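You operate a simulated robot arm through the tools that you are given. There is no shell and no other tool. Be economical: measure what you need, move in short steps, check, and stop when the job is done.

The job below is to be done with a simulated robot arm. You get a single attempt, and the scene is never put back.

TASK
Turn the on-off knob to off. Take the orange housing from the top of the loading table and put it on the lower shelf of the loading table. Take the purple cloth on the top of the loading table and put it away on the shelf under the dark bench. Fetch the white gauge and set it in the big black tote. Take the purple ring from the top of the loading table and leave it on the fourth far wall shelf from the bottom. Stack the little carton labelled "26 pcs" from the top of the loading table on top of the little carton marked "29 pcs". Put the short grey housing in the black slotted tote. Take the blue bar on the top of the loading table and put it away on the top of the dark bench. The order is free.
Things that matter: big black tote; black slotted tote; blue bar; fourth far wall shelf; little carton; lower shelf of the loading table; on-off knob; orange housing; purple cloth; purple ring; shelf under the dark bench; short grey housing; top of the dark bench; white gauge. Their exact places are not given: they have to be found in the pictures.

The check looks at the end state, three seconds after you hand in, the way a careful person would. Anything else that was tipped, shoved, dropped, spilled or broken makes it a failure. Flat cloth is picked up by pressing the open fingertips on it (5 to 10 N) and closing them slowly along it; thin cloth reads only 2 to 8 mm in the jaws.

THE ROBOT
A 7-joint arm with a fingered hand on a trunk, on a base that drives. Base frame: it is fixed to the floor where the robot stands at the start and does not move with it; the origin is under the middle of the robot, x ahead of it, y to its left, z up; the surface under the hand at the start is at about z = 0.89. Lengths are in m, angles in rad, forces in N, time in s.
Its first joint turns from -2.897 to 2.897 rad. Places, roughly: big black tote (60x40x23 cm) [0.7, 1.9, 1]; black slotted tote (40x32x18 cm) [6.2, 0.9, 0.9]; blue bar (8x3x3 cm) [2.9, -1.9, 0.9]; fourth far wall shelf [1.6, -4.3, 1.3]; little carton [2.5, -1.75, 1]; lower shelf of the loading table [2.8, -1.7, 0.3]; on-off knob [0.8, 0, 0.9]; orange housing [2.75, -1.25, 0.75]; purple cloth (6x5x3 cm) [2.6, -1.7, 0.9]; purple ring (6x6x3 cm) [2.6, -1.8, 0.9]; shelf under the dark bench [-0.2, 4, 0.4]; short grey housing [2.75, -2, 0.75]; top of the dark bench [-0.3, 4.1, 0.9]; white gauge [2.75, -1.75, 1]. Payload 4 kg.
The tool frame sits at the grasp point between the pads (the TCP): z along the fingers, y along the line on which they close. The tips reach 0.03 m beyond it. Largest opening 0.104 m; the body of the gripper starts 0.035 m behind the TCP. The gripper is a hand of 4 fingers: y runs from the thumb to the fingers, the wrist lies at [-0.015, -0.113, -0.19] in the tool frame.
Orientation is that of the tool frame in the base frame, as a unit quaternion [x, y, z, w]. With the fingers straight down and the wrist toward the robot, the tool's x, y and z point along [0, 1, 0], [1, 0, 0] and [0, 0, -1] of the base frame.

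THE INTERFACE
- The arm moves only by the tool apply_moves. Its arguments are lists of equal length, an entry for each row: "xyz": the shift along the tool's x, y, z in m, a list of three; "rotation": the turn, a rotation vector about the tool's x, y, z in rad, a list of three. In form: {"xyz": [[dx, dy, dz], ...], "rotation": [[ax, ay, az], ...]}. A call has 1 to 10 rows; each row is the pose to reach, as a shift and turn from the pose commanded when the call began, along the tool's axes at that moment. Rows are played at 5 a second. More than 0.05 m and 0.15 rad between two rows, and nothing of the call is played. Where a pose cannot be reached the arm comes as near as it can. A force on the tool above 40 N (or 10 N above the force at the start of the call, whichever is more), or a blocked arm, ends the call early, and 0.2 s more pass. In this call time passes only in rows, and 0.2 s behind the last. The reply holds the time, the measured pose of the TCP, the force on the tool along the base axes, the opening and the grip force, in the units named above and with some noise, with the torque about the TCP (base axes, N m) and any sound that the robot's microphone picked up.
- Cameras (640 x 400 px; columns grow to the right, rows downward): "scene" is now at [0.3277, 0.1676, 1.2702]; the picture's right is [-0.33, -0.95, 0.00], its down [-0.13, 0.04, -0.99] and it looks along [0.94, -0.32, -0.13] (base axes); focal length 261 px, centre (320, 200). "wrist" rides on the gripper at [0.061, -0.092, -0.13] in the tool frame; the picture's right is [-0.81, 0.28, -0.52], its down [-0.53, -0.71, 0.46] and it looks along [-0.24, 0.64, 0.72] (tool axes); focal length 275 px, centre (320, 200).
- capture(camera): a new picture of that camera. No time passes.
- steer(legs): drives the robot by 1 to 6 legs, each [ahead, left, turn to the left] in m, m and rad, along the robot's own axes; the way and the turn of a leg run together, so that a leg with both is an arc; at most 1.5 m and 3.142 rad a leg. The arm and the cameras ride along, it lands a little off, and it stops where it bumps. It gives what a move gives.
- set_fingers(index, middle, ring, thumb_bend, thumb_turn): sets how far each is bent, from 0 (flat) to 1 (curled in); at 0.3 the hand is open as for a grip, at 0.7 the pads meet at the TCP. One left out holds its place. A second passes; each finger stops where it meets its share of the squeeze, and holds until it gets a number again. It is the only way to open and close the hand. It gives what a move gives, with no picture; readings hold the bend of each and the force on the fingers (four entries, about 0 where the hand has none), thumb and palm. thumb_turn goes from beside the hand (0) to across from the fingers (1), as for a grip.
- pan_tilt(pan, tilt): turns the head with the scene camera to pan (to the left, within 2.496 rad either way) and tilt (down, from -0.506 to 1.204), counted from straight ahead of the robot. It gives what a move gives.
- measure_at(camera, pixels): for up to 12 pixels [column, row] of the newest picture of that camera ("zoom" is the newest enlarged one), the place [x, y, z] in the base frame of the surface seen there, good to about 0.003 m. No time passes.
- close_up(camera, box): a new picture of the part [left, top, right, bottom] of that camera's present view, enlarged. No time passes.
- hand_in(): hands the job in; it is judged then, once.

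Work in short steps. Measure before you move; look again where a grasp or a placing could have gone wrong, and mend it. You have 145 turns and 168 pictures in all, those below and enlarged ones among them. Open the gripper and draw the arm clear of the work before you hand the job in, unless the task says otherwise; then end with one line.

The tools are called after "Request:" as name(argument=value, ...) on one line, values as JSON. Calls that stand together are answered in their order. apply_moves: Moves the arm, as the interface text tells. Its arguments: {"type":"object","properties":{"xyz":{"type":"array"},"rotation":{"type":"array"}},"required":["xyz","rotation"]} The other tools are called the same way: set_fingers (index, middle, ring, thumb_bend, thumb_turn) moves the fingers one by one; steer (legs) drives the base; pan_tilt (pan, tilt) turns the head that bears the scene camera; capture (camera) takes a picture; measure_at (camera, pixels) gives the place of the surface under pixels of a picture; close_up (camera, box) takes an enlarged picture of a part of a camera's view; hand_in () hands the job in.

At the start:

```text
time_s: 0.0
eef_pos: [0.7327, 0.0631, 1.2273]
tcp_rot: [0.707, 0.707, 0.0, 0.0]
wrist_force: [-0.1, 0.6, 0.4]
torque: [0.03, 0.01, 0.02]
finger_gap: 0.1036
gripper_force: 0.0
shape: jaw
bend: [0.3, 0.3, 0.3, 0.3, 0.98]
finger forces: [0.0, 0.0, 0.0, 0.0, 0.0, 0.0]
robot x, y, heading: [-0.0006, 0.0033, 0.004]
head pan, tilt: [-0.332, 0.134]
```

scene: 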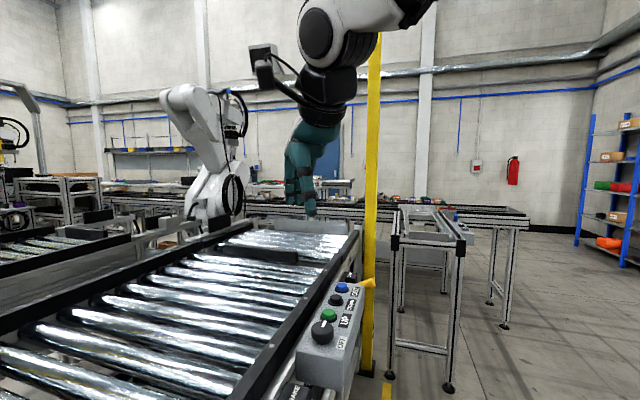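
wrist: 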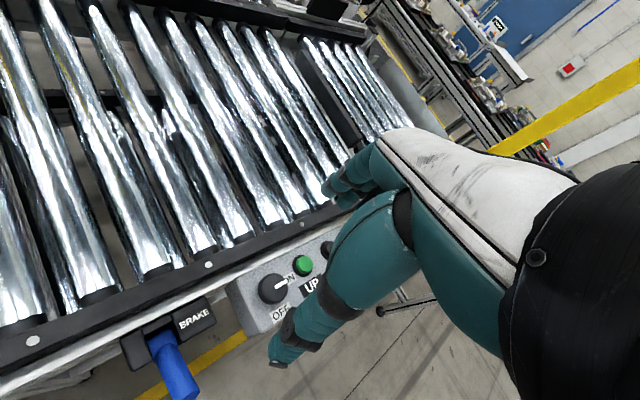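

The scene picture shows a control box with a black knob near pixel (322,331). I take a close look at it, from both cameras.

Request:
close_up(camera="scene", box=[280, 260, 400, 400])

Request:
close_up(camera="wrist", box=[220, 230, 350, 340])

Request:
measure_at(camera="wrist", pixels=[[272, 288], [285, 280], [262, 297], [282, 313], [303, 265], [245, 300], [292, 280]])

Request:
measure_at(camera="scene", pixels=[[322, 331], [322, 322], [328, 315], [340, 344], [308, 370], [335, 300]])

```text
2.86 times, centred on (340, 330) of scene
```

zoom: 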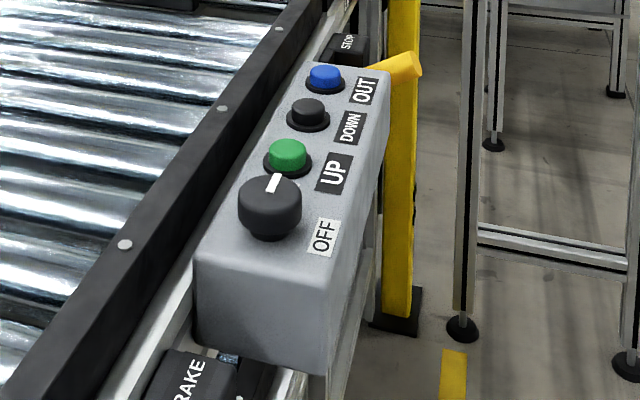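

```text
3.64 times, centred on (285, 285) of wrist
```

zoom: 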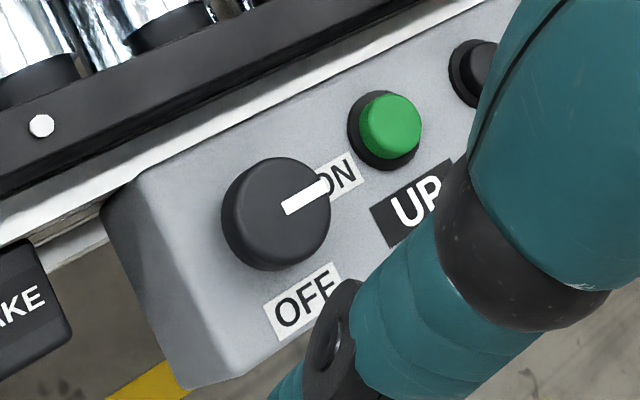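

```text
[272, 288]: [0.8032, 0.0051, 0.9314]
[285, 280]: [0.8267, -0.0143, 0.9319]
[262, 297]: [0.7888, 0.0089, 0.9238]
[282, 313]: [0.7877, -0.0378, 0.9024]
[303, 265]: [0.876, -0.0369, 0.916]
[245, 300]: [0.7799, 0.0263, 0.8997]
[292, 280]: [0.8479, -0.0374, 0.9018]
```

```text
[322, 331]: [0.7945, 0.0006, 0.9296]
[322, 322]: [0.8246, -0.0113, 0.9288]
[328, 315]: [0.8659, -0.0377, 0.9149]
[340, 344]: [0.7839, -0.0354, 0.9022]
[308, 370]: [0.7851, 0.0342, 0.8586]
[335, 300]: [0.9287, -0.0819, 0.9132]
```

The white mark points to ON; OFF lies clockwise (seen from above). I measure the knob in the enlarged wrist view.

Request:
measure_at(camera="zoom", pixels=[[288, 208], [324, 186], [283, 165], [230, 215], [275, 262], [322, 210], [305, 300], [350, 165], [130, 195], [190, 380], [390, 125], [275, 205]])

```text
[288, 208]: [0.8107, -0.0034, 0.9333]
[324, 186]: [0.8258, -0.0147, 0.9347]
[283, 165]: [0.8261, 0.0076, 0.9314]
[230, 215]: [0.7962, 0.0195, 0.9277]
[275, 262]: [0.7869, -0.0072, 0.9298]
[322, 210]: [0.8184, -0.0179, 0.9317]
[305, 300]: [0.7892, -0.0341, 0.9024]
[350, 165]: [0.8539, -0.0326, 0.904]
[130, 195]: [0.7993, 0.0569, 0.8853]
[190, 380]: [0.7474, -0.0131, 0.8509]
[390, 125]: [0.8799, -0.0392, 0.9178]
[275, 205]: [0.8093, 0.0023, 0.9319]
```

Knob centre is about (0.807, 0.001), top 0.932, panel 0.902; the pointer stands at about -40° and OFF at about -117°. I go above the knob, turning the hand 45° the other way beforehand.

Request:
apply_moves(xyz=[[-0.01, 0.012, 0.02], [-0.02, 0.025, 0.04], [-0.031, 0.037, 0.065], [-0.041, 0.05, 0.09], [-0.052, 0.062, 0.11], [-0.062, 0.074, 0.127]], rotation=[[0, 0, -0.13], [0, 0, -0.26], [0, 0, -0.39], [0, 0, -0.52], [0, 0, -0.65], [0, 0, -0.785]])

Request:
set_fingers(index=0.4, middle=0.4, ring=0.4, thumb_bend=0.4, thumb_turn=1)

Request:
capture(camera="wrist")

Request:
pan_tilt(pan=-0.3, tilt=0.5)

Request:
capture(camera="scene")

```text
time_s: 1.4
eef_pos: [0.8065, 0.0035, 1.0996]
tcp_rot: [0.383, 0.924, 0.001, 0.0]
wrist_force: [-0.3, 0.5, 0.0]
torque: [-0.04, -0.02, 0.01]
finger_gap: 0.1037
gripper_force: 0.0
shape: jaw
bend: [0.3, 0.3, 0.3, 0.3, 0.98]
finger forces: [0.0, 0.0, 0.0, 0.1, 0.0, 0.1]
robot x, y, heading: [-0.0004, -0.0022, -0.002]
head pan, tilt: [-0.332, 0.134]
```

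```text
time_s: 2.4
eef_pos: [0.8066, 0.0025, 1.0989]
tcp_rot: [0.383, 0.924, 0.0, 0.0]
wrist_force: [-0.2, 0.1, 0.4]
torque: [0.0, 0.01, 0.03]
finger_gap: 0.0784
gripper_force: 0.1
shape: fingers
bend: [0.4, 0.4, 0.4, 0.4, 0.99]
finger forces: [0.1, 0.0, 0.1, 0.1, 0.0, 0.0]
robot x, y, heading: [-0.0012, 0.0002, -0.002]
head pan, tilt: [-0.332, 0.134]
```

```text
163 pictures are left
```

wrist: 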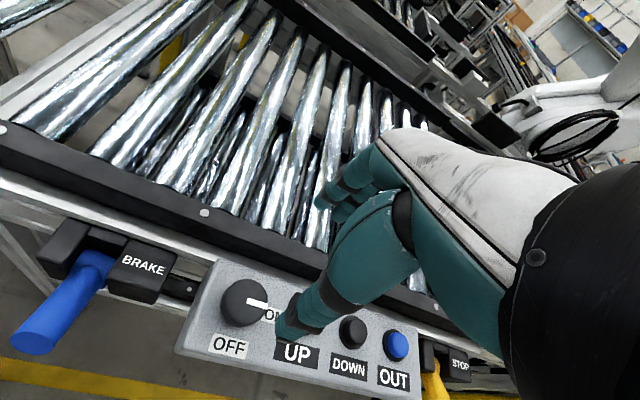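

```text
time_s: 3.2
eef_pos: [0.8066, 0.0035, 1.1001]
tcp_rot: [0.383, 0.924, -0.001, -0.001]
wrist_force: [-0.9, -0.6, -0.1]
torque: [0.02, -0.03, 0.02]
finger_gap: 0.0785
gripper_force: 0.1
shape: fingers
bend: [0.4, 0.4, 0.4, 0.4, 0.99]
finger forces: [0.1, 0.0, 0.0, 0.0, 0.0, 0.0]
robot x, y, heading: [-0.001, -0.0001, -0.003]
head pan, tilt: [-0.3, 0.499]
```

```text
162 pictures are left
```

scene: 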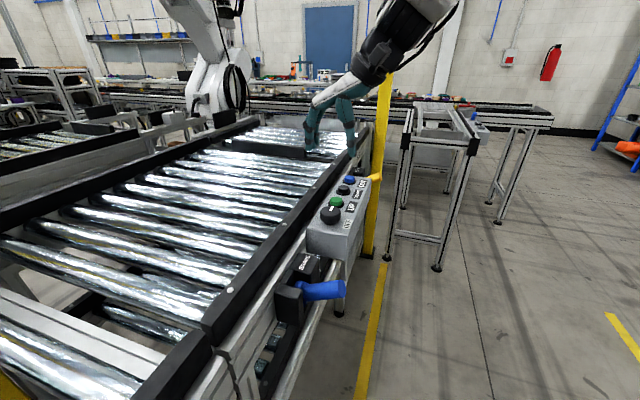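

The hand is above the knob with the thumb on the outer side. I lower to just above and look.

Request:
measure_at(camera="scene", pixels=[[310, 209], [298, 222], [332, 172], [330, 213]])

Request:
apply_moves(xyz=[[0, 0, 0.04], [0, 0, 0.08], [0, 0, 0.11], [0, 0, 0.135]], rotation=[[0, 0, 0], [0, 0, 0], [0, 0, 0], [0, 0, 0]])

Request:
close_up(camera="scene", box=[250, 130, 410, 260])

Request:
capture(camera="wrist")

```text
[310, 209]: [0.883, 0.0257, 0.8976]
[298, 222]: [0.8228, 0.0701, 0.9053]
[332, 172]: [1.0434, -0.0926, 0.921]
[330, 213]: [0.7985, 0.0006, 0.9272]
```

```text
time_s: 4.2
eef_pos: [0.8063, 0.0029, 0.9646]
tcp_rot: [0.383, 0.924, 0.0, 0.0]
wrist_force: [-0.2, 0.0, 0.2]
torque: [0.02, -0.02, 0.01]
finger_gap: 0.0784
gripper_force: 0.1
shape: fingers
bend: [0.4, 0.4, 0.4, 0.4, 0.99]
finger forces: [0.0, 0.1, 0.0, 0.1, 0.0, 0.1]
robot x, y, heading: [0.0027, 0.0016, 0.0]
head pan, tilt: [-0.3, 0.499]
```

```text
3.08 times, centred on (330, 195) of scene
```

zoom: 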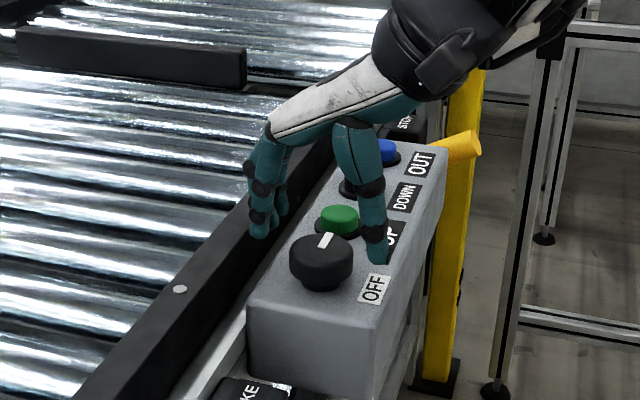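

```text
160 pictures are left
```

wrist: 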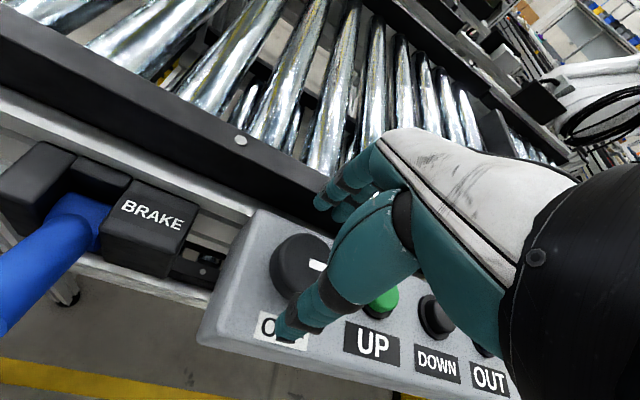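

I measure where the fingertips really are in the enlarged view (thumb tip (378,258), finger tips (260,230), (280,215)).

Request:
measure_at(camera="zoom", pixels=[[378, 257], [259, 232], [281, 212], [370, 225], [252, 205], [320, 250], [326, 240]])

Request:
measure_at(camera="wrist", pixels=[[288, 332], [320, 200], [335, 208], [300, 310]])

```text
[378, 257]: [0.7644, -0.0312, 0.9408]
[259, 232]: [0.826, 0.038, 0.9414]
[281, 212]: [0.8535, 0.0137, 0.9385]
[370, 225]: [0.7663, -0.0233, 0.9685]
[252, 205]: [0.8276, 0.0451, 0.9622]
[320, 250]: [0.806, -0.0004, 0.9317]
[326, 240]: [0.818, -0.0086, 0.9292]
```

```text
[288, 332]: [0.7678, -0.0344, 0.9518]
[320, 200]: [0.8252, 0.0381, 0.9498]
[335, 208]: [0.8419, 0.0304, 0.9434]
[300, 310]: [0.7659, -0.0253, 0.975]
```

The tips straddle the knob (midpoint about (0.803,-0.002)). I lower 0.026 m and close softly.

Request:
apply_moves(xyz=[[0, 0, 0.013], [0, 0, 0.026]], rotation=[[0, 0, 0], [0, 0, 0]])

Request:
set_fingers(index=0.56, middle=0.56, ring=0.56, thumb_bend=0.56)

Request:
close_up(camera="scene", box=[250, 130, 410, 260])

```text
time_s: 4.8
eef_pos: [0.8074, 0.0011, 0.9402]
tcp_rot: [0.382, 0.924, 0.0, 0.0]
wrist_force: [0.1, 0.1, -0.9]
torque: [-0.05, -0.01, 0.03]
finger_gap: 0.0781
gripper_force: 0.0
shape: fingers
bend: [0.4, 0.4, 0.4, 0.4, 0.99]
finger forces: [0.0, 0.0, 0.0, 0.0, 0.1, 0.0]
robot x, y, heading: [0.0013, -0.0032, 0.001]
head pan, tilt: [-0.3, 0.499]
```

```text
time_s: 5.8
eef_pos: [0.8069, 0.0022, 0.9402]
tcp_rot: [0.383, 0.924, 0.0, 0.0]
wrist_force: [0.0, 1.7, -0.6]
torque: [0.0, -0.02, 0.0]
finger_gap: 0.0425
gripper_force: 2.4
shape: fingers
bend: [0.54, 0.54, 0.56, 0.53, 1.0]
finger forces: [1.1, 1.8, 0.0, 0.0, 2.2, 0.0]
robot x, y, heading: [0.001, -0.0005, 0.002]
head pan, tilt: [-0.3, 0.499]
```

```text
3.08 times, centred on (330, 195) of scene
```

zoom: 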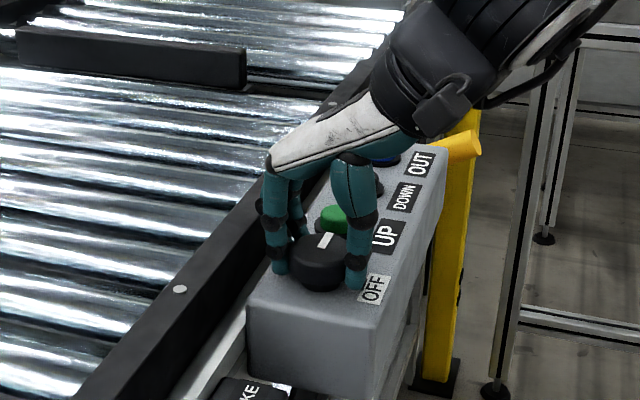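

Grip is on; I squeeze a bit more, then turn clockwise.

Request:
set_fingers(index=0.62, middle=0.62, ring=0.6, thumb_bend=0.62)

Request:
apply_moves(xyz=[[0, 0, 0], [0, 0, 0], [0, 0, 0], [0, 0, 0], [0, 0, 0], [0, 0, 0], [0, 0, 0], [0, 0, 0], [0, 0, 0], [0, 0, 0]], rotation=[[0, 0, 0.14], [0, 0, 0.28], [0, 0, 0.42], [0, 0, 0.56], [0, 0, 0.7], [0, 0, 0.84], [0, 0, 0.98], [0, 0, 1.12], [0, 0, 1.26], [0, 0, 1.4]])

Request:
close_up(camera="scene", box=[250, 130, 410, 260])

```text
time_s: 6.8
eef_pos: [0.8083, 0.0025, 0.9397]
tcp_rot: [0.382, 0.924, -0.001, 0.0]
wrist_force: [4.0, 3.4, 0.3]
torque: [0.07, -0.1, 0.03]
finger_gap: 0.0404
gripper_force: 8.1
shape: fingers
bend: [0.55, 0.56, 0.6, 0.55, 1.0]
finger forces: [4.6, 6.1, 0.0, 0.0, 6.5, 0.0]
robot x, y, heading: [0.0024, 0.0005, -0.003]
head pan, tilt: [-0.3, 0.499]
```

```text
time_s: 9.0
eef_pos: [0.8076, 0.001, 0.9398]
tcp_rot: [0.889, 0.458, -0.001, 0.0]
wrist_force: [12.8, -0.9, 5.8]
torque: [-0.05, -0.4, 0.11]
finger_gap: 0.0405
gripper_force: 10.3
shape: fingers
bend: [0.53, 0.55, 0.6, 0.57, 1.0]
finger forces: [8.8, 6.7, 0.1, 0.0, 4.8, 0.0]
robot x, y, heading: [-0.0017, -0.0028, 0.004]
head pan, tilt: [-0.3, 0.499]
```

```text
3.08 times, centred on (330, 195) of scene
```

zoom: 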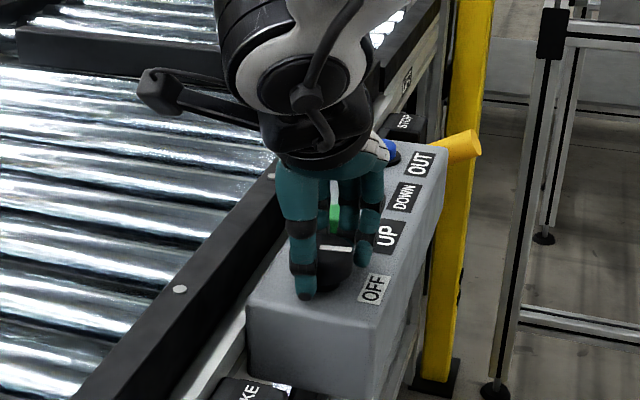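

The mark now points close to OFF. I turn a little further to reach the stop, watching the torque.

Request:
apply_moves(xyz=[[0, 0, 0], [0, 0, 0]], rotation=[[0, 0, 0.08], [0, 0, 0.16]])

Request:
set_fingers(index=0.42, middle=0.42, ring=0.42, thumb_bend=0.42)

Request:
apply_moves(xyz=[[0, 0, -0.04], [0, 0, -0.08], [0, 0, -0.12], [0, 0, -0.16]], rotation=[[0, 0, 0], [0, 0, 0], [0, 0, 0], [0, 0, 0]])

Request:
close_up(camera="scene", box=[250, 130, 410, 260])

```text
time_s: 9.6
eef_pos: [0.8083, 0.0005, 0.9393]
tcp_rot: [0.922, 0.386, 0.0, 0.0]
wrist_force: [11.6, -1.8, 5.4]
torque: [-0.15, -0.35, 0.11]
finger_gap: 0.0404
gripper_force: 10.0
shape: fingers
bend: [0.53, 0.55, 0.6, 0.57, 1.0]
finger forces: [8.2, 6.5, 0.0, 0.0, 5.1, 0.1]
robot x, y, heading: [0.0031, -0.0007, -0.001]
head pan, tilt: [-0.3, 0.499]
```

```text
time_s: 10.6
eef_pos: [0.8084, 0.0029, 0.9393]
tcp_rot: [0.922, 0.388, 0.0, 0.0]
wrist_force: [-0.6, -0.3, -0.6]
torque: [-0.01, -0.02, -0.02]
finger_gap: 0.0724
gripper_force: 0.2
shape: fingers
bend: [0.42, 0.42, 0.42, 0.42, 0.99]
finger forces: [0.0, 0.0, 0.0, 0.1, 0.0, 0.0]
robot x, y, heading: [0.0012, -0.0014, 0.001]
head pan, tilt: [-0.3, 0.499]
```

```text
time_s: 11.6
eef_pos: [0.8079, -0.0, 1.1]
tcp_rot: [0.922, 0.387, 0.0, 0.0]
wrist_force: [-0.3, 0.0, 0.6]
torque: [0.0, -0.02, 0.01]
finger_gap: 0.0722
gripper_force: 0.1
shape: fingers
bend: [0.42, 0.42, 0.42, 0.42, 0.99]
finger forces: [0.1, 0.0, 0.1, 0.1, 0.0, 0.0]
robot x, y, heading: [-0.0011, 0.0017, 0.001]
head pan, tilt: [-0.3, 0.499]
```

```text
3.08 times, centred on (330, 195) of scene
```

zoom: 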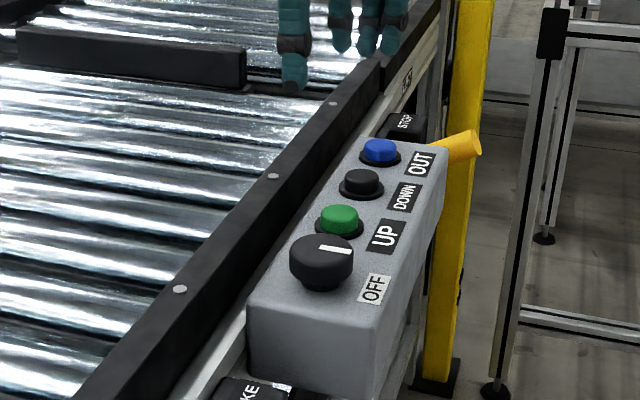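

I measure the mark's present direction and the OFF label.

Request:
measure_at(camera="zoom", pixels=[[323, 248], [348, 251], [374, 289], [292, 248], [352, 254], [320, 236], [321, 266]])

```text
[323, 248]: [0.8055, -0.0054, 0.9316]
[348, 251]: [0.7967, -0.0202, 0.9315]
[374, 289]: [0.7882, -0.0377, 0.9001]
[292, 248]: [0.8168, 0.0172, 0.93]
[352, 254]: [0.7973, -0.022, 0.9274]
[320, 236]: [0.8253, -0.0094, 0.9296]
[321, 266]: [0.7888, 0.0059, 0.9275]
```

The mark is at -119°, the OFF label at -118°: knob is off. Now I look round toward the loading table.

Request:
pan_tilt(pan=-0.65, tilt=0.25)

Request:
capture(camera="scene")

Request:
pan_tilt(pan=-1.6, tilt=0.25)

Request:
capture(camera="scene")

Request:
pan_tilt(pan=1.5, tilt=0.25)

Request:
capture(camera="scene")

```text
time_s: 12.5
eef_pos: [0.8084, 0.0002, 1.1009]
tcp_rot: [0.922, 0.387, 0.0, -0.001]
wrist_force: [-0.1, -0.9, 0.6]
torque: [-0.02, 0.01, 0.02]
finger_gap: 0.0723
gripper_force: 0.1
shape: fingers
bend: [0.42, 0.42, 0.42, 0.42, 0.99]
finger forces: [0.0, 0.0, 0.0, 0.1, 0.1, 0.1]
robot x, y, heading: [-0.0014, -0.0019, -0.0]
head pan, tilt: [-0.649, 0.25]
```

```text
156 pictures are left
```

scene: 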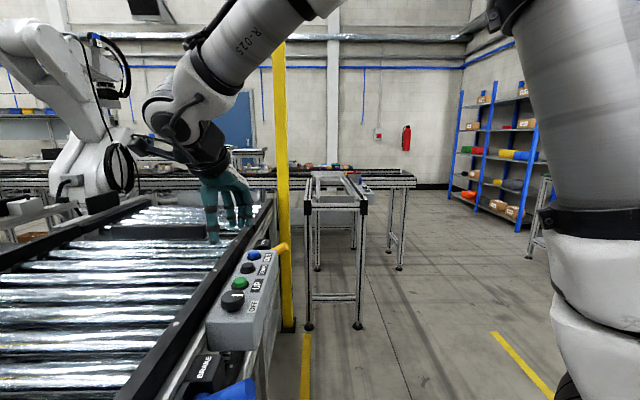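

```text
time_s: 13.7
eef_pos: [0.8071, -0.0002, 1.1002]
tcp_rot: [0.922, 0.387, 0.0, 0.0]
wrist_force: [-0.2, 0.1, 0.0]
torque: [-0.01, 0.0, 0.03]
finger_gap: 0.0721
gripper_force: 0.1
shape: fingers
bend: [0.42, 0.42, 0.42, 0.42, 0.99]
finger forces: [0.0, 0.1, 0.1, 0.1, 0.0, 0.1]
robot x, y, heading: [0.0036, -0.0001, 0.002]
head pan, tilt: [-1.6, 0.25]
```

```text
155 pictures are left
```

scene: 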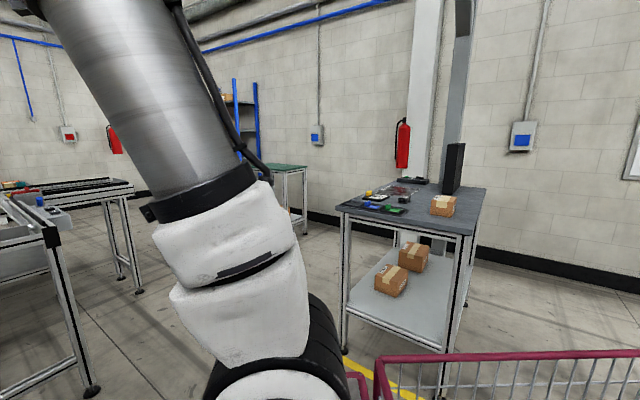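

```text
time_s: 16.4
eef_pos: [0.808, 0.001, 1.1008]
tcp_rot: [0.922, 0.388, 0.001, 0.0]
wrist_force: [-0.2, 0.3, 0.0]
torque: [-0.01, 0.0, -0.02]
finger_gap: 0.0723
gripper_force: 0.0
shape: fingers
bend: [0.42, 0.42, 0.42, 0.42, 0.99]
finger forces: [0.1, 0.0, 0.0, 0.0, 0.0, 0.1]
robot x, y, heading: [-0.0037, -0.0009, 0.001]
head pan, tilt: [1.499, 0.25]
```

```text
154 pictures are left
```

scene: 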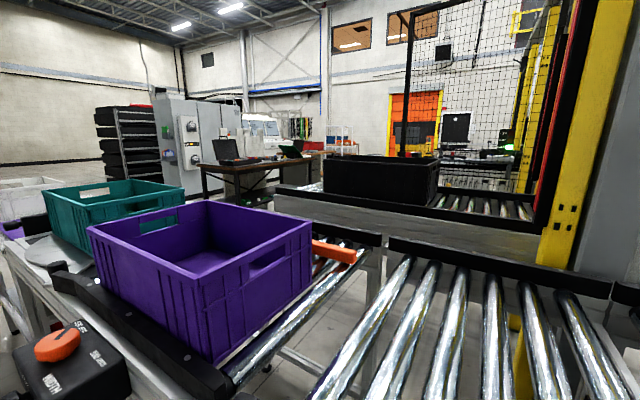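

The big black tote stands near (380,180) and the dark bench near (250,170). I look closer at the loading table and the shelves on the right.

Request:
pan_tilt(pan=-0.6, tilt=0.25)

Request:
close_up(camera="scene", box=[220, 130, 460, 280])

Request:
measure_at(camera="zoom", pixels=[[300, 90], [330, 100], [400, 110], [260, 110], [480, 120], [250, 200], [350, 380], [480, 350], [550, 150], [360, 200]])

Request:
capture(camera="scene")

```text
time_s: 18.4
eef_pos: [0.8069, -0.0003, 1.1]
tcp_rot: [0.922, 0.388, 0.0, 0.0]
wrist_force: [-0.1, 1.0, -0.7]
torque: [0.02, 0.02, -0.01]
finger_gap: 0.0722
gripper_force: 0.0
shape: fingers
bend: [0.42, 0.42, 0.42, 0.42, 0.99]
finger forces: [0.0, 0.0, 0.1, 0.0, 0.1, 0.0]
robot x, y, heading: [0.0011, -0.0024, 0.001]
head pan, tilt: [-0.6, 0.25]
```

```text
2.67 times, centred on (340, 205) of scene
```

zoom: 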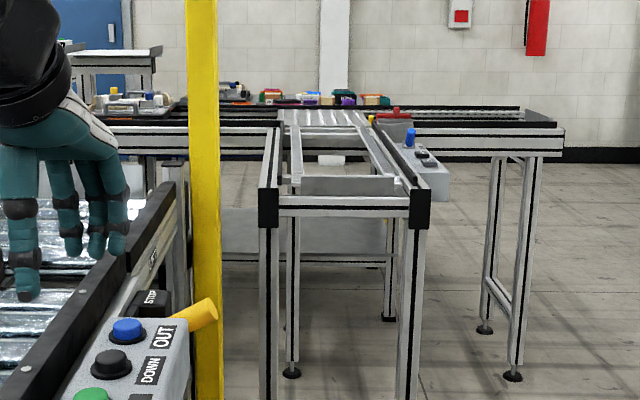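

```text
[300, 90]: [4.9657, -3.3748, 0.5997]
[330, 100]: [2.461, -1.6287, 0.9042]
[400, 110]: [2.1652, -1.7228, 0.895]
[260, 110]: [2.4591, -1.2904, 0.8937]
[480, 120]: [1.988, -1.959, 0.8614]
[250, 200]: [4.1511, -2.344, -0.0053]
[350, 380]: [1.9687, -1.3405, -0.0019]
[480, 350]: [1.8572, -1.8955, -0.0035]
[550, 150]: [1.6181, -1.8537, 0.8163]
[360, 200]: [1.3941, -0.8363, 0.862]
```

```text
152 pictures are left
```

scene: 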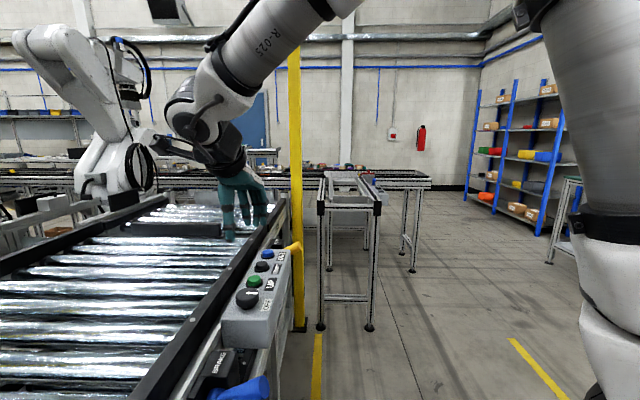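

I measure the floor obstacles: stand legs, conveyor legs, yellow line, rack.

Request:
measure_at(camera="scene", pixels=[[321, 326], [370, 327], [412, 269], [403, 252], [515, 342], [560, 395], [345, 232], [430, 185], [355, 178], [480, 210], [550, 262], [545, 125]])

Request:
pan_tilt(pan=-1.5, tilt=0.7)

Request:
capture(camera="scene")

Request:
measure_at(camera="scene", pixels=[[350, 200], [400, 200], [450, 220], [300, 150], [380, 160], [500, 260], [550, 200], [450, 100]])

```text
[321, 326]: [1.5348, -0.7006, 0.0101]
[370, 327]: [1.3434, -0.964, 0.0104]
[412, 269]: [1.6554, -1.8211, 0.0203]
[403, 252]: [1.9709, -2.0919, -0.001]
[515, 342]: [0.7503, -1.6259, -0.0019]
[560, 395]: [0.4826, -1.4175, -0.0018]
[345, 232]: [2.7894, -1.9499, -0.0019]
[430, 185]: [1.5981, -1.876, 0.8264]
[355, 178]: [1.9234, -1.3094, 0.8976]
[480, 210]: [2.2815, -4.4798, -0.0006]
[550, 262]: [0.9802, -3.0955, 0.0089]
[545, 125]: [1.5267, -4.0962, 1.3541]
```

```text
time_s: 19.6
eef_pos: [0.8071, 0.0012, 1.1002]
tcp_rot: [0.922, 0.388, 0.0, 0.0]
wrist_force: [-0.6, 1.0, 0.4]
torque: [0.05, -0.01, -0.02]
finger_gap: 0.0723
gripper_force: 0.1
shape: fingers
bend: [0.42, 0.42, 0.42, 0.42, 0.99]
finger forces: [0.0, 0.0, 0.0, 0.0, 0.0, 0.0]
robot x, y, heading: [-0.0002, 0.0013, 0.002]
head pan, tilt: [-1.499, 0.7]
```

```text
151 pictures are left
```

scene: 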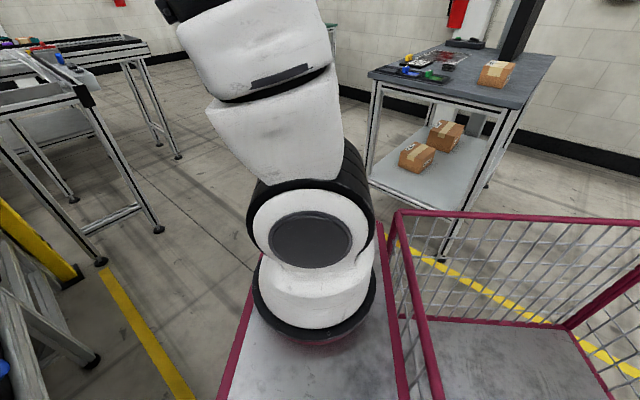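

```text
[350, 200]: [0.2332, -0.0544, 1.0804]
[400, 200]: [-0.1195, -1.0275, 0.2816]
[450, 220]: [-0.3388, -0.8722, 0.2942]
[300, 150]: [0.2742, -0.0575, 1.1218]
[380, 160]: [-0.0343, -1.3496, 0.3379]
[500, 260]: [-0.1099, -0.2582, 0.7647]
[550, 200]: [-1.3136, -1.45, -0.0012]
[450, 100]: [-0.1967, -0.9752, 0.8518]
```

The maroon basket seems part of the robot's own base. I check its extent so that I know the footprint.

Request:
pan_tilt(pan=-2.4, tilt=0.7)

Request:
capture(camera="scene")

Request:
pan_tilt(pan=2.4, tilt=0.5)

Request:
capture(camera="scene")

```text
time_s: 20.8
eef_pos: [0.8077, -0.0002, 1.1006]
tcp_rot: [0.922, 0.388, 0.0, 0.0]
wrist_force: [-0.9, 0.1, 0.3]
torque: [0.0, 0.01, 0.03]
finger_gap: 0.0723
gripper_force: 0.0
shape: fingers
bend: [0.42, 0.42, 0.42, 0.42, 0.99]
finger forces: [0.0, 0.1, 0.1, 0.0, 0.0, 0.0]
robot x, y, heading: [0.0041, -0.0026, 0.002]
head pan, tilt: [-2.4, 0.7]
```

```text
150 pictures are left
```

scene: 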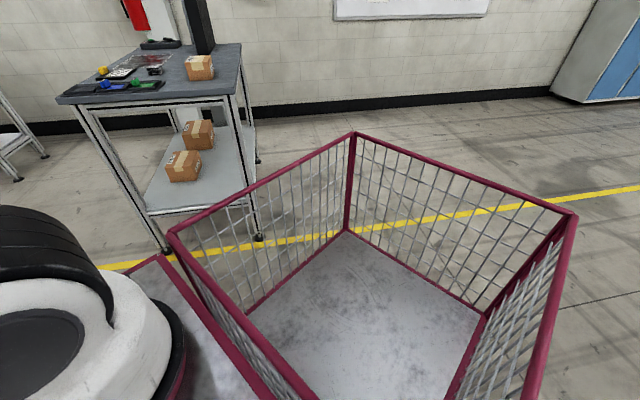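

```text
time_s: 24.6
eef_pos: [0.8079, -0.0002, 1.1006]
tcp_rot: [0.922, 0.387, 0.0, 0.0]
wrist_force: [-0.8, 0.1, 0.3]
torque: [-0.01, 0.04, -0.02]
finger_gap: 0.0724
gripper_force: 0.1
shape: fingers
bend: [0.42, 0.42, 0.42, 0.42, 0.99]
finger forces: [0.1, 0.0, 0.0, 0.0, 0.0, 0.1]
robot x, y, heading: [0.0003, -0.0003, 0.001]
head pan, tilt: [2.4, 0.499]
```

```text
149 pictures are left
```

scene: 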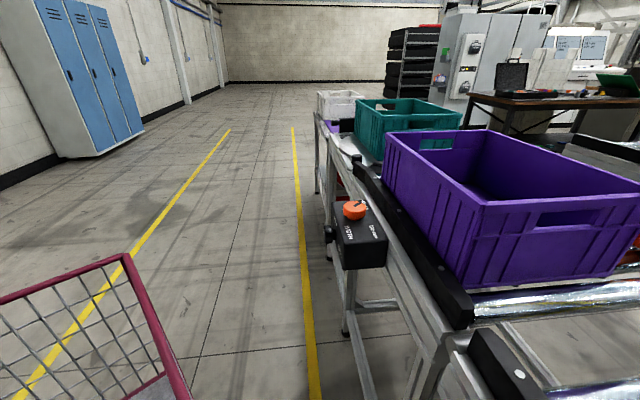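

The robot carries a basket at its rear. I measure the corridor on this side, for the later route to the dark bench.

Request:
measure_at(camera="scene", pixels=[[125, 258], [318, 390], [293, 130], [20, 395], [228, 132], [346, 333], [318, 190], [330, 95], [130, 135], [560, 102], [475, 97], [348, 215]])

Request:
pan_tilt(pan=1.9, tilt=0.15)

Request:
capture(camera="scene")

```text
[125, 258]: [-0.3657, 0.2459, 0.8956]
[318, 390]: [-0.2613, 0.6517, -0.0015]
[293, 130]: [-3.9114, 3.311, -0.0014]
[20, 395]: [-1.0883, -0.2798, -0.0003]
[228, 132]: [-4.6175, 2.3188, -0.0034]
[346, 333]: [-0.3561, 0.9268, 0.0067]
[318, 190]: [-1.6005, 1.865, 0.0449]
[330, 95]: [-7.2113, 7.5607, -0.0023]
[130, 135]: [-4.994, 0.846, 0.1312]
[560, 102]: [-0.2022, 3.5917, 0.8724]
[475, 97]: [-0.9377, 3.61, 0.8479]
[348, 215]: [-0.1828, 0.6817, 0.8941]
```

```text
time_s: 25.5
eef_pos: [0.8069, 0.0, 1.0996]
tcp_rot: [0.922, 0.387, 0.001, 0.0]
wrist_force: [0.2, -0.7, -0.3]
torque: [-0.03, -0.01, -0.01]
finger_gap: 0.0726
gripper_force: 0.1
shape: fingers
bend: [0.42, 0.42, 0.42, 0.42, 0.99]
finger forces: [0.1, 0.0, 0.0, 0.0, 0.1, 0.0]
robot x, y, heading: [0.0017, 0.0008, -0.003]
head pan, tilt: [1.901, 0.15]
```

```text
148 pictures are left
```

scene: 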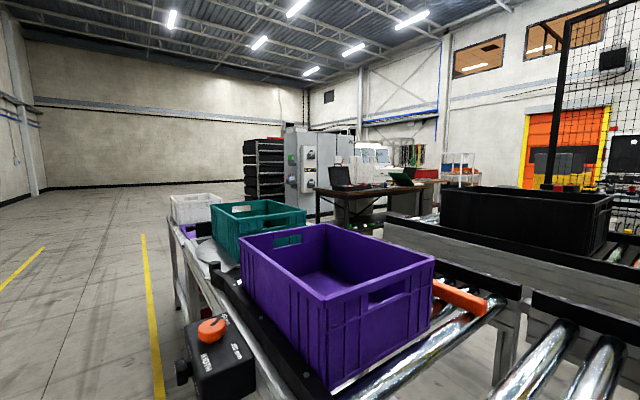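

I have the layout: aisle axes run at -37° and the loading table lies behind the cross conveyor. I pull the arm in before driving.

Request:
apply_moves(xyz=[[-0.025, -0.025, -0.02], [-0.05, -0.05, -0.04], [-0.075, -0.075, -0.06], [-0.1, -0.1, -0.08], [-0.125, -0.125, -0.1], [-0.15, -0.15, -0.12], [-0.175, -0.175, -0.14], [-0.2, -0.2, -0.15], [-0.225, -0.225, -0.15], [-0.245, -0.25, -0.15]], rotation=[[0, 0, -0.08], [0, 0, -0.16], [0, 0, -0.24], [0, 0, -0.32], [0, 0, -0.4], [0, 0, -0.48], [0, 0, -0.56], [0, 0, -0.64], [0, 0, -0.72], [0, 0, -0.79]])

Request:
steer(legs=[[0, -0.25, 0], [0, 0, -0.645], [0.8, 0, 0], [0.6, -0.5, 0]])

Request:
pan_tilt(pan=0.5, tilt=0.2)

Request:
capture(camera="scene")

```text
time_s: 27.7
eef_pos: [0.4587, 0.0012, 1.2506]
tcp_rot: [0.702, 0.712, 0.0, 0.001]
wrist_force: [-1.0, 0.3, -0.3]
torque: [-0.04, 0.0, 0.0]
finger_gap: 0.0722
gripper_force: 0.0
shape: fingers
bend: [0.42, 0.42, 0.42, 0.42, 0.99]
finger forces: [0.0, 0.1, 0.0, 0.0, 0.0, 0.0]
robot x, y, heading: [-0.0019, -0.0001, 0.001]
head pan, tilt: [1.901, 0.15]
```

```text
time_s: 38.9
eef_pos: [1.1823, -1.7532, 1.2495]
tcp_rot: [0.892, 0.451, 0.0, 0.0]
wrist_force: [-0.1, -0.8, -0.1]
torque: [-0.03, 0.03, -0.01]
finger_gap: 0.0722
gripper_force: 0.0
shape: fingers
bend: [0.42, 0.42, 0.42, 0.42, 0.99]
finger forces: [0.0, 0.1, 0.0, 0.0, 0.1, 0.0]
robot x, y, heading: [0.8117, -1.4754, -0.651]
head pan, tilt: [1.901, 0.15]
```

```text
time_s: 40.4
eef_pos: [1.1814, -1.7536, 1.2507]
tcp_rot: [0.893, 0.451, -0.001, 0.0]
wrist_force: [-0.6, -0.4, -0.1]
torque: [0.01, 0.03, -0.02]
finger_gap: 0.0721
gripper_force: 0.1
shape: fingers
bend: [0.42, 0.42, 0.42, 0.42, 0.99]
finger forces: [0.0, 0.0, 0.0, 0.1, 0.0, 0.0]
robot x, y, heading: [0.8149, -1.4747, -0.651]
head pan, tilt: [0.499, 0.201]
```

```text
147 pictures are left
```

scene: 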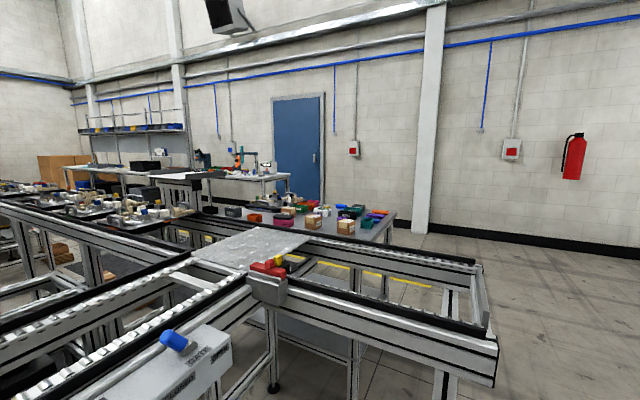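

The loading table with many items is visible around (320,220). Zoom and measure.

Request:
close_up(camera="scene", box=[210, 185, 410, 310])

Request:
measure_at(camera="scene", pixels=[[395, 214], [383, 240], [311, 232], [268, 216], [330, 260], [385, 210], [480, 330], [495, 345], [480, 265], [360, 350], [312, 222], [347, 227]])

```text
3.20 times, centred on (310, 248) of scene
```

zoom: 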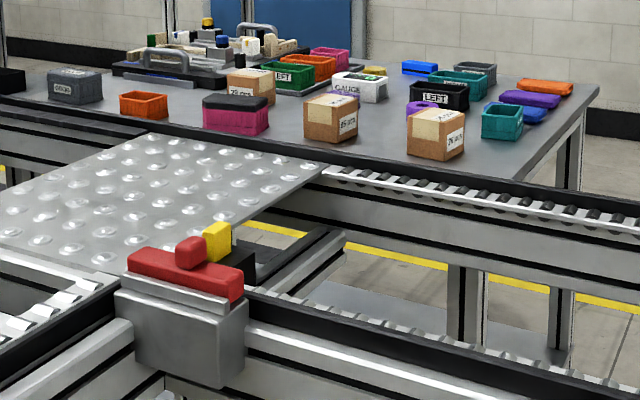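

```text
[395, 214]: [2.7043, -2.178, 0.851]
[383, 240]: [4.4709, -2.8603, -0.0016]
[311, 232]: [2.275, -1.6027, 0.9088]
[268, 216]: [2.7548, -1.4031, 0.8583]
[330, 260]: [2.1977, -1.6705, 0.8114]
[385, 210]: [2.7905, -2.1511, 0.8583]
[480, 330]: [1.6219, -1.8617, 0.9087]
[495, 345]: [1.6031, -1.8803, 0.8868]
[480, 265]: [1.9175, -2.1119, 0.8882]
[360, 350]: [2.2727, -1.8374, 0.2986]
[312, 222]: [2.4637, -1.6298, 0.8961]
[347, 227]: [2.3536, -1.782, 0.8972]
```

The table's items are on top at z≈0.85 with the shelf at 0.30. I drive round to the table's far side and face it.

Request:
steer(legs=[[1.3, -0.45, 0], [1.5, 0, 0], [0, 0, -3.1416], [0, -1.4, 0]])

Request:
pan_tilt(pan=0, tilt=0.45)

Request:
capture(camera="scene")

```text
refused: -3.1416 is not a number from -3.14159 to 3.14159
```

```text
time_s: 41.4
eef_pos: [1.1805, -1.7531, 1.2502]
tcp_rot: [0.893, 0.451, 0.0, 0.0]
wrist_force: [0.5, 0.3, -1.0]
torque: [0.01, 0.0, 0.03]
finger_gap: 0.0723
gripper_force: 0.0
shape: fingers
bend: [0.42, 0.42, 0.42, 0.42, 0.99]
finger forces: [0.0, 0.0, 0.1, 0.0, 0.0, 0.0]
robot x, y, heading: [0.8171, -1.481, -0.653]
head pan, tilt: [0.0, 0.45]
```

```text
145 pictures are left
```

scene: 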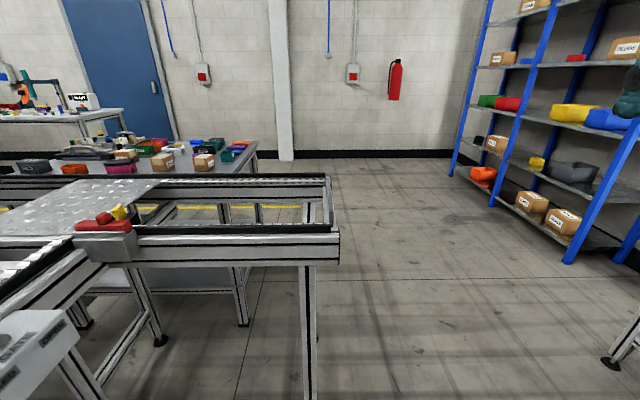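

Turn value was too large; first I check the rack and wall distances in this picture.

Request:
measure_at(camera="scene", pixels=[[350, 160], [455, 176], [494, 206], [570, 262], [560, 120], [570, 98], [520, 65], [530, 10], [500, 110], [545, 175], [520, 200], [240, 322]])

Request:
steer(legs=[[1.3, -0.45, 0], [1.5, 0, 0], [0, 0, -3.1], [0, -1.4, -0.04]])

Request:
capture(camera="scene")

```text
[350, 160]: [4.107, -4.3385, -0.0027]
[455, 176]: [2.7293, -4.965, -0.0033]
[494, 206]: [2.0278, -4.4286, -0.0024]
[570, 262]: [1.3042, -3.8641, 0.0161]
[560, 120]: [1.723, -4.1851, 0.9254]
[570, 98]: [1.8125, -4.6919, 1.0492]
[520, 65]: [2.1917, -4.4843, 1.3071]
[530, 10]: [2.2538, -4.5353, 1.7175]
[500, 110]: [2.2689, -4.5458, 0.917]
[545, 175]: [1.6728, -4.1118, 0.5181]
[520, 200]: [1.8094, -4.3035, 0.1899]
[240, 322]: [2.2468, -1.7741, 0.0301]
```

```text
time_s: 69.2
eef_pos: [3.229, -2.141, 1.2515]
tcp_rot: [-0.453, 0.891, 0.001, 0.0]
wrist_force: [-0.4, -0.6, -0.6]
torque: [-0.04, 0.01, 0.01]
finger_gap: 0.0724
gripper_force: 0.2
shape: fingers
bend: [0.42, 0.42, 0.42, 0.42, 0.99]
finger forces: [0.1, 0.0, 0.1, 0.0, 0.0, 0.0]
robot x, y, heading: [3.595, -2.4172, 2.493]
head pan, tilt: [0.0, 0.45]
```

```text
144 pictures are left
```

scene: 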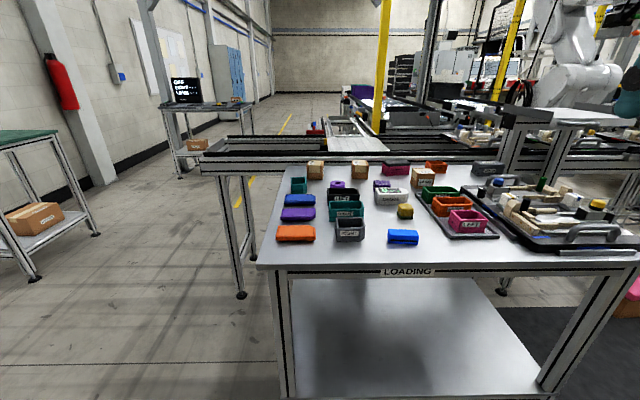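

A clear view of the LOADING table. Rack shelves sit at about 0.19, 0.52, 0.92, 1.31, 1.72, so the fourth is at 1.31. I zoom on the items.

Request:
close_up(camera="scene", box=[260, 150, 430, 256])

Request:
close_up(camera="scene", box=[395, 150, 565, 256])

```text
3.76 times, centred on (345, 203) of scene
```

zoom: 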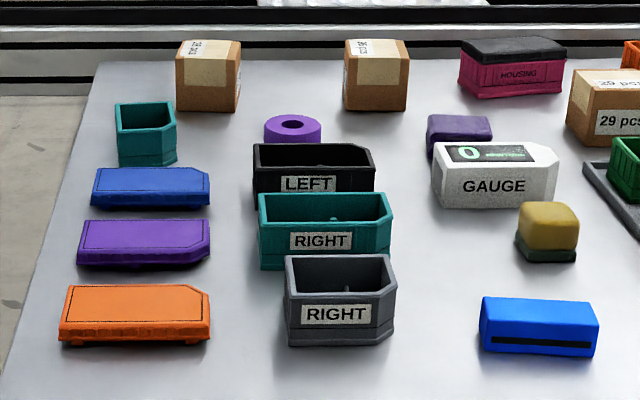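

```text
3.76 times, centred on (480, 203) of scene
```

zoom: 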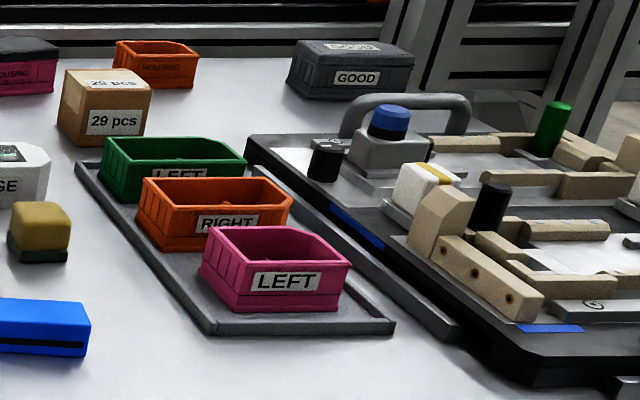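

I measure the candidates in this enlarged view and then the first one again.

Request:
measure_at(camera="zoom", pixels=[[155, 72], [130, 45], [215, 222], [215, 185], [350, 80], [110, 100], [110, 78], [40, 215], [280, 110], [30, 340], [200, 330]])

Request:
close_up(camera="scene", box=[260, 150, 430, 256])

Request:
measure_at(camera="zoom", pixels=[[340, 315], [340, 260], [135, 315], [495, 185], [458, 125], [292, 120], [540, 310], [208, 70], [376, 70], [320, 240], [315, 185], [240, 370]])

```text
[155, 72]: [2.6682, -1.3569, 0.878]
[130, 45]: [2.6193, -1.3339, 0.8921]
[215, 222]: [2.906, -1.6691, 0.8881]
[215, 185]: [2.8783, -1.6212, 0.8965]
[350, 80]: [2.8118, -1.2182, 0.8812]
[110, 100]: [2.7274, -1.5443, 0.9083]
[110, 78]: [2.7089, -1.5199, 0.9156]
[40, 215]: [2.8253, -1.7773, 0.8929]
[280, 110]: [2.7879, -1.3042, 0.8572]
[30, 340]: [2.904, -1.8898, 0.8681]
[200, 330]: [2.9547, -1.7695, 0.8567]
```

```text
3.76 times, centred on (345, 203) of scene
```

zoom: 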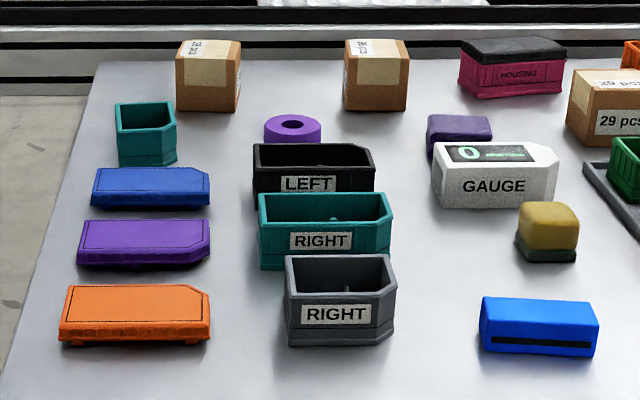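

```text
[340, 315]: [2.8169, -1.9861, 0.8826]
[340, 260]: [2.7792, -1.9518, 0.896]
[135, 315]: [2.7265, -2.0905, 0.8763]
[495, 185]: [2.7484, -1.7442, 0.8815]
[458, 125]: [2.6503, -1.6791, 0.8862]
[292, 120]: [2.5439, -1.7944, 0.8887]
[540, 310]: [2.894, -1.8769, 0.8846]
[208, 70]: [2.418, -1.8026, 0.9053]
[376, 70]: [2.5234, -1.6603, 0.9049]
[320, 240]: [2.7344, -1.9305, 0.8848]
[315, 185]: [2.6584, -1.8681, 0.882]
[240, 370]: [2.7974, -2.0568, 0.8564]
```

Carton labels must be told apart; I zoom hard on the two unlabeled-looking ones at (315,169) and (360,169).

Request:
close_up(camera="scene", box=[302, 156, 376, 186])

Request:
close_up(camera="scene", box=[404, 150, 464, 190])

```text
8.65 times, centred on (339, 171) of scene
```

zoom: 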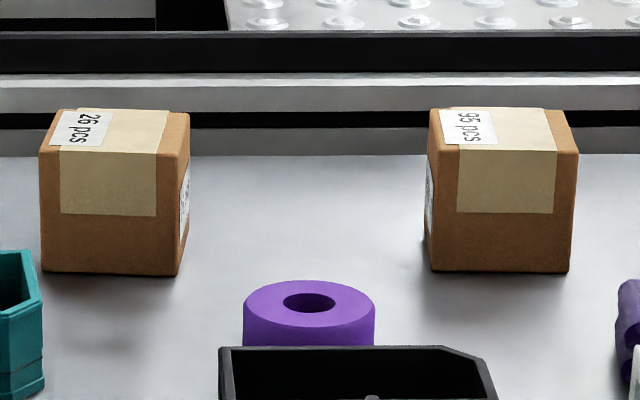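

```text
10.00 times, centred on (434, 170) of scene
```

zoom: 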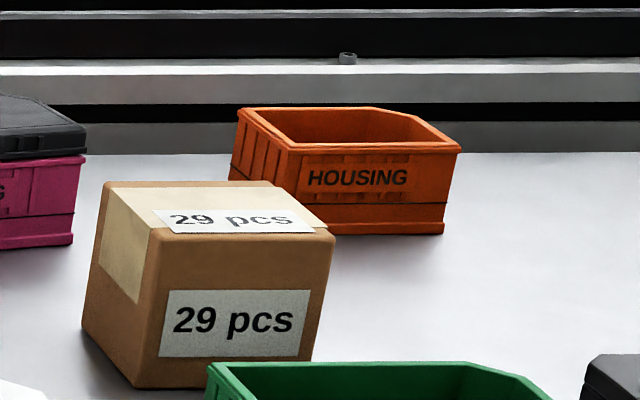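

26 pcs is the left carton at about (2.42,-1.80); 29 pcs at (2.72,-1.53). Before approaching I look down to see my platform's front edge.

Request:
pan_tilt(pan=0, tilt=1.2)

Request:
capture(camera="scene")

Request:
measure_at(camera="scene", pixels=[[320, 300], [320, 340], [320, 380], [420, 380], [220, 380], [320, 250], [320, 120], [320, 80]])

```text
time_s: 70.2
eef_pos: [3.228, -2.1413, 1.2502]
tcp_rot: [-0.454, 0.891, -0.001, 0.0]
wrist_force: [0.2, 0.0, -0.1]
torque: [0.0, -0.03, 0.02]
finger_gap: 0.0725
gripper_force: 0.1
shape: fingers
bend: [0.42, 0.42, 0.42, 0.42, 0.99]
finger forces: [0.0, 0.0, 0.1, 0.1, 0.0, 0.0]
robot x, y, heading: [3.5944, -2.4141, 2.501]
head pan, tilt: [0.0, 1.201]
```

```text
138 pictures are left
```

scene: 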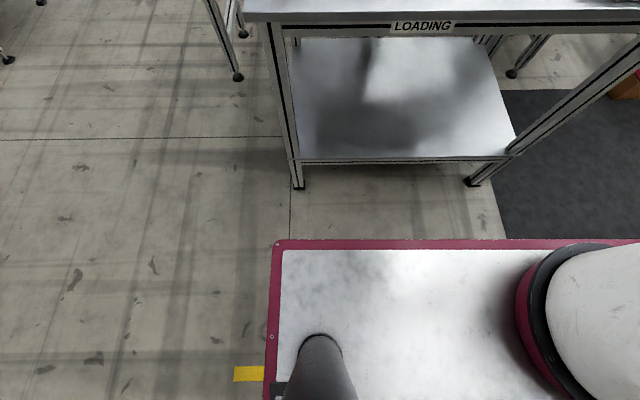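

```text
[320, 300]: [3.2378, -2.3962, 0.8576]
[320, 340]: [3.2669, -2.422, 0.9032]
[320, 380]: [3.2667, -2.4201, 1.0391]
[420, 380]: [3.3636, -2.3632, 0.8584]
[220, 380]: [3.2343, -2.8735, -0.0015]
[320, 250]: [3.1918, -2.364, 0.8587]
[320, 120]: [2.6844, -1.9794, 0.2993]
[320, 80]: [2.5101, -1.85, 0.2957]
```

My deck (z 0.858) extends about 0.37 m ahead. I measure its edge and the table's near edge.

Request:
measure_at(camera="scene", pixels=[[320, 242], [600, 242], [320, 14], [560, 6], [320, 30], [299, 186], [360, 160], [276, 242], [590, 330], [400, 7]])

```text
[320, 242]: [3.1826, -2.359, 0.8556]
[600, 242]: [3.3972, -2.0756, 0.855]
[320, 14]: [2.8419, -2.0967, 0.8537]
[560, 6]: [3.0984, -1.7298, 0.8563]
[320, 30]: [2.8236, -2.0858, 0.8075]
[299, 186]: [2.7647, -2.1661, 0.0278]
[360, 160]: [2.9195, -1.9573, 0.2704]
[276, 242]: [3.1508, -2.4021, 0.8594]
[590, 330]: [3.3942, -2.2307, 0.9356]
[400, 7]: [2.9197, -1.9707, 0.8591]
```

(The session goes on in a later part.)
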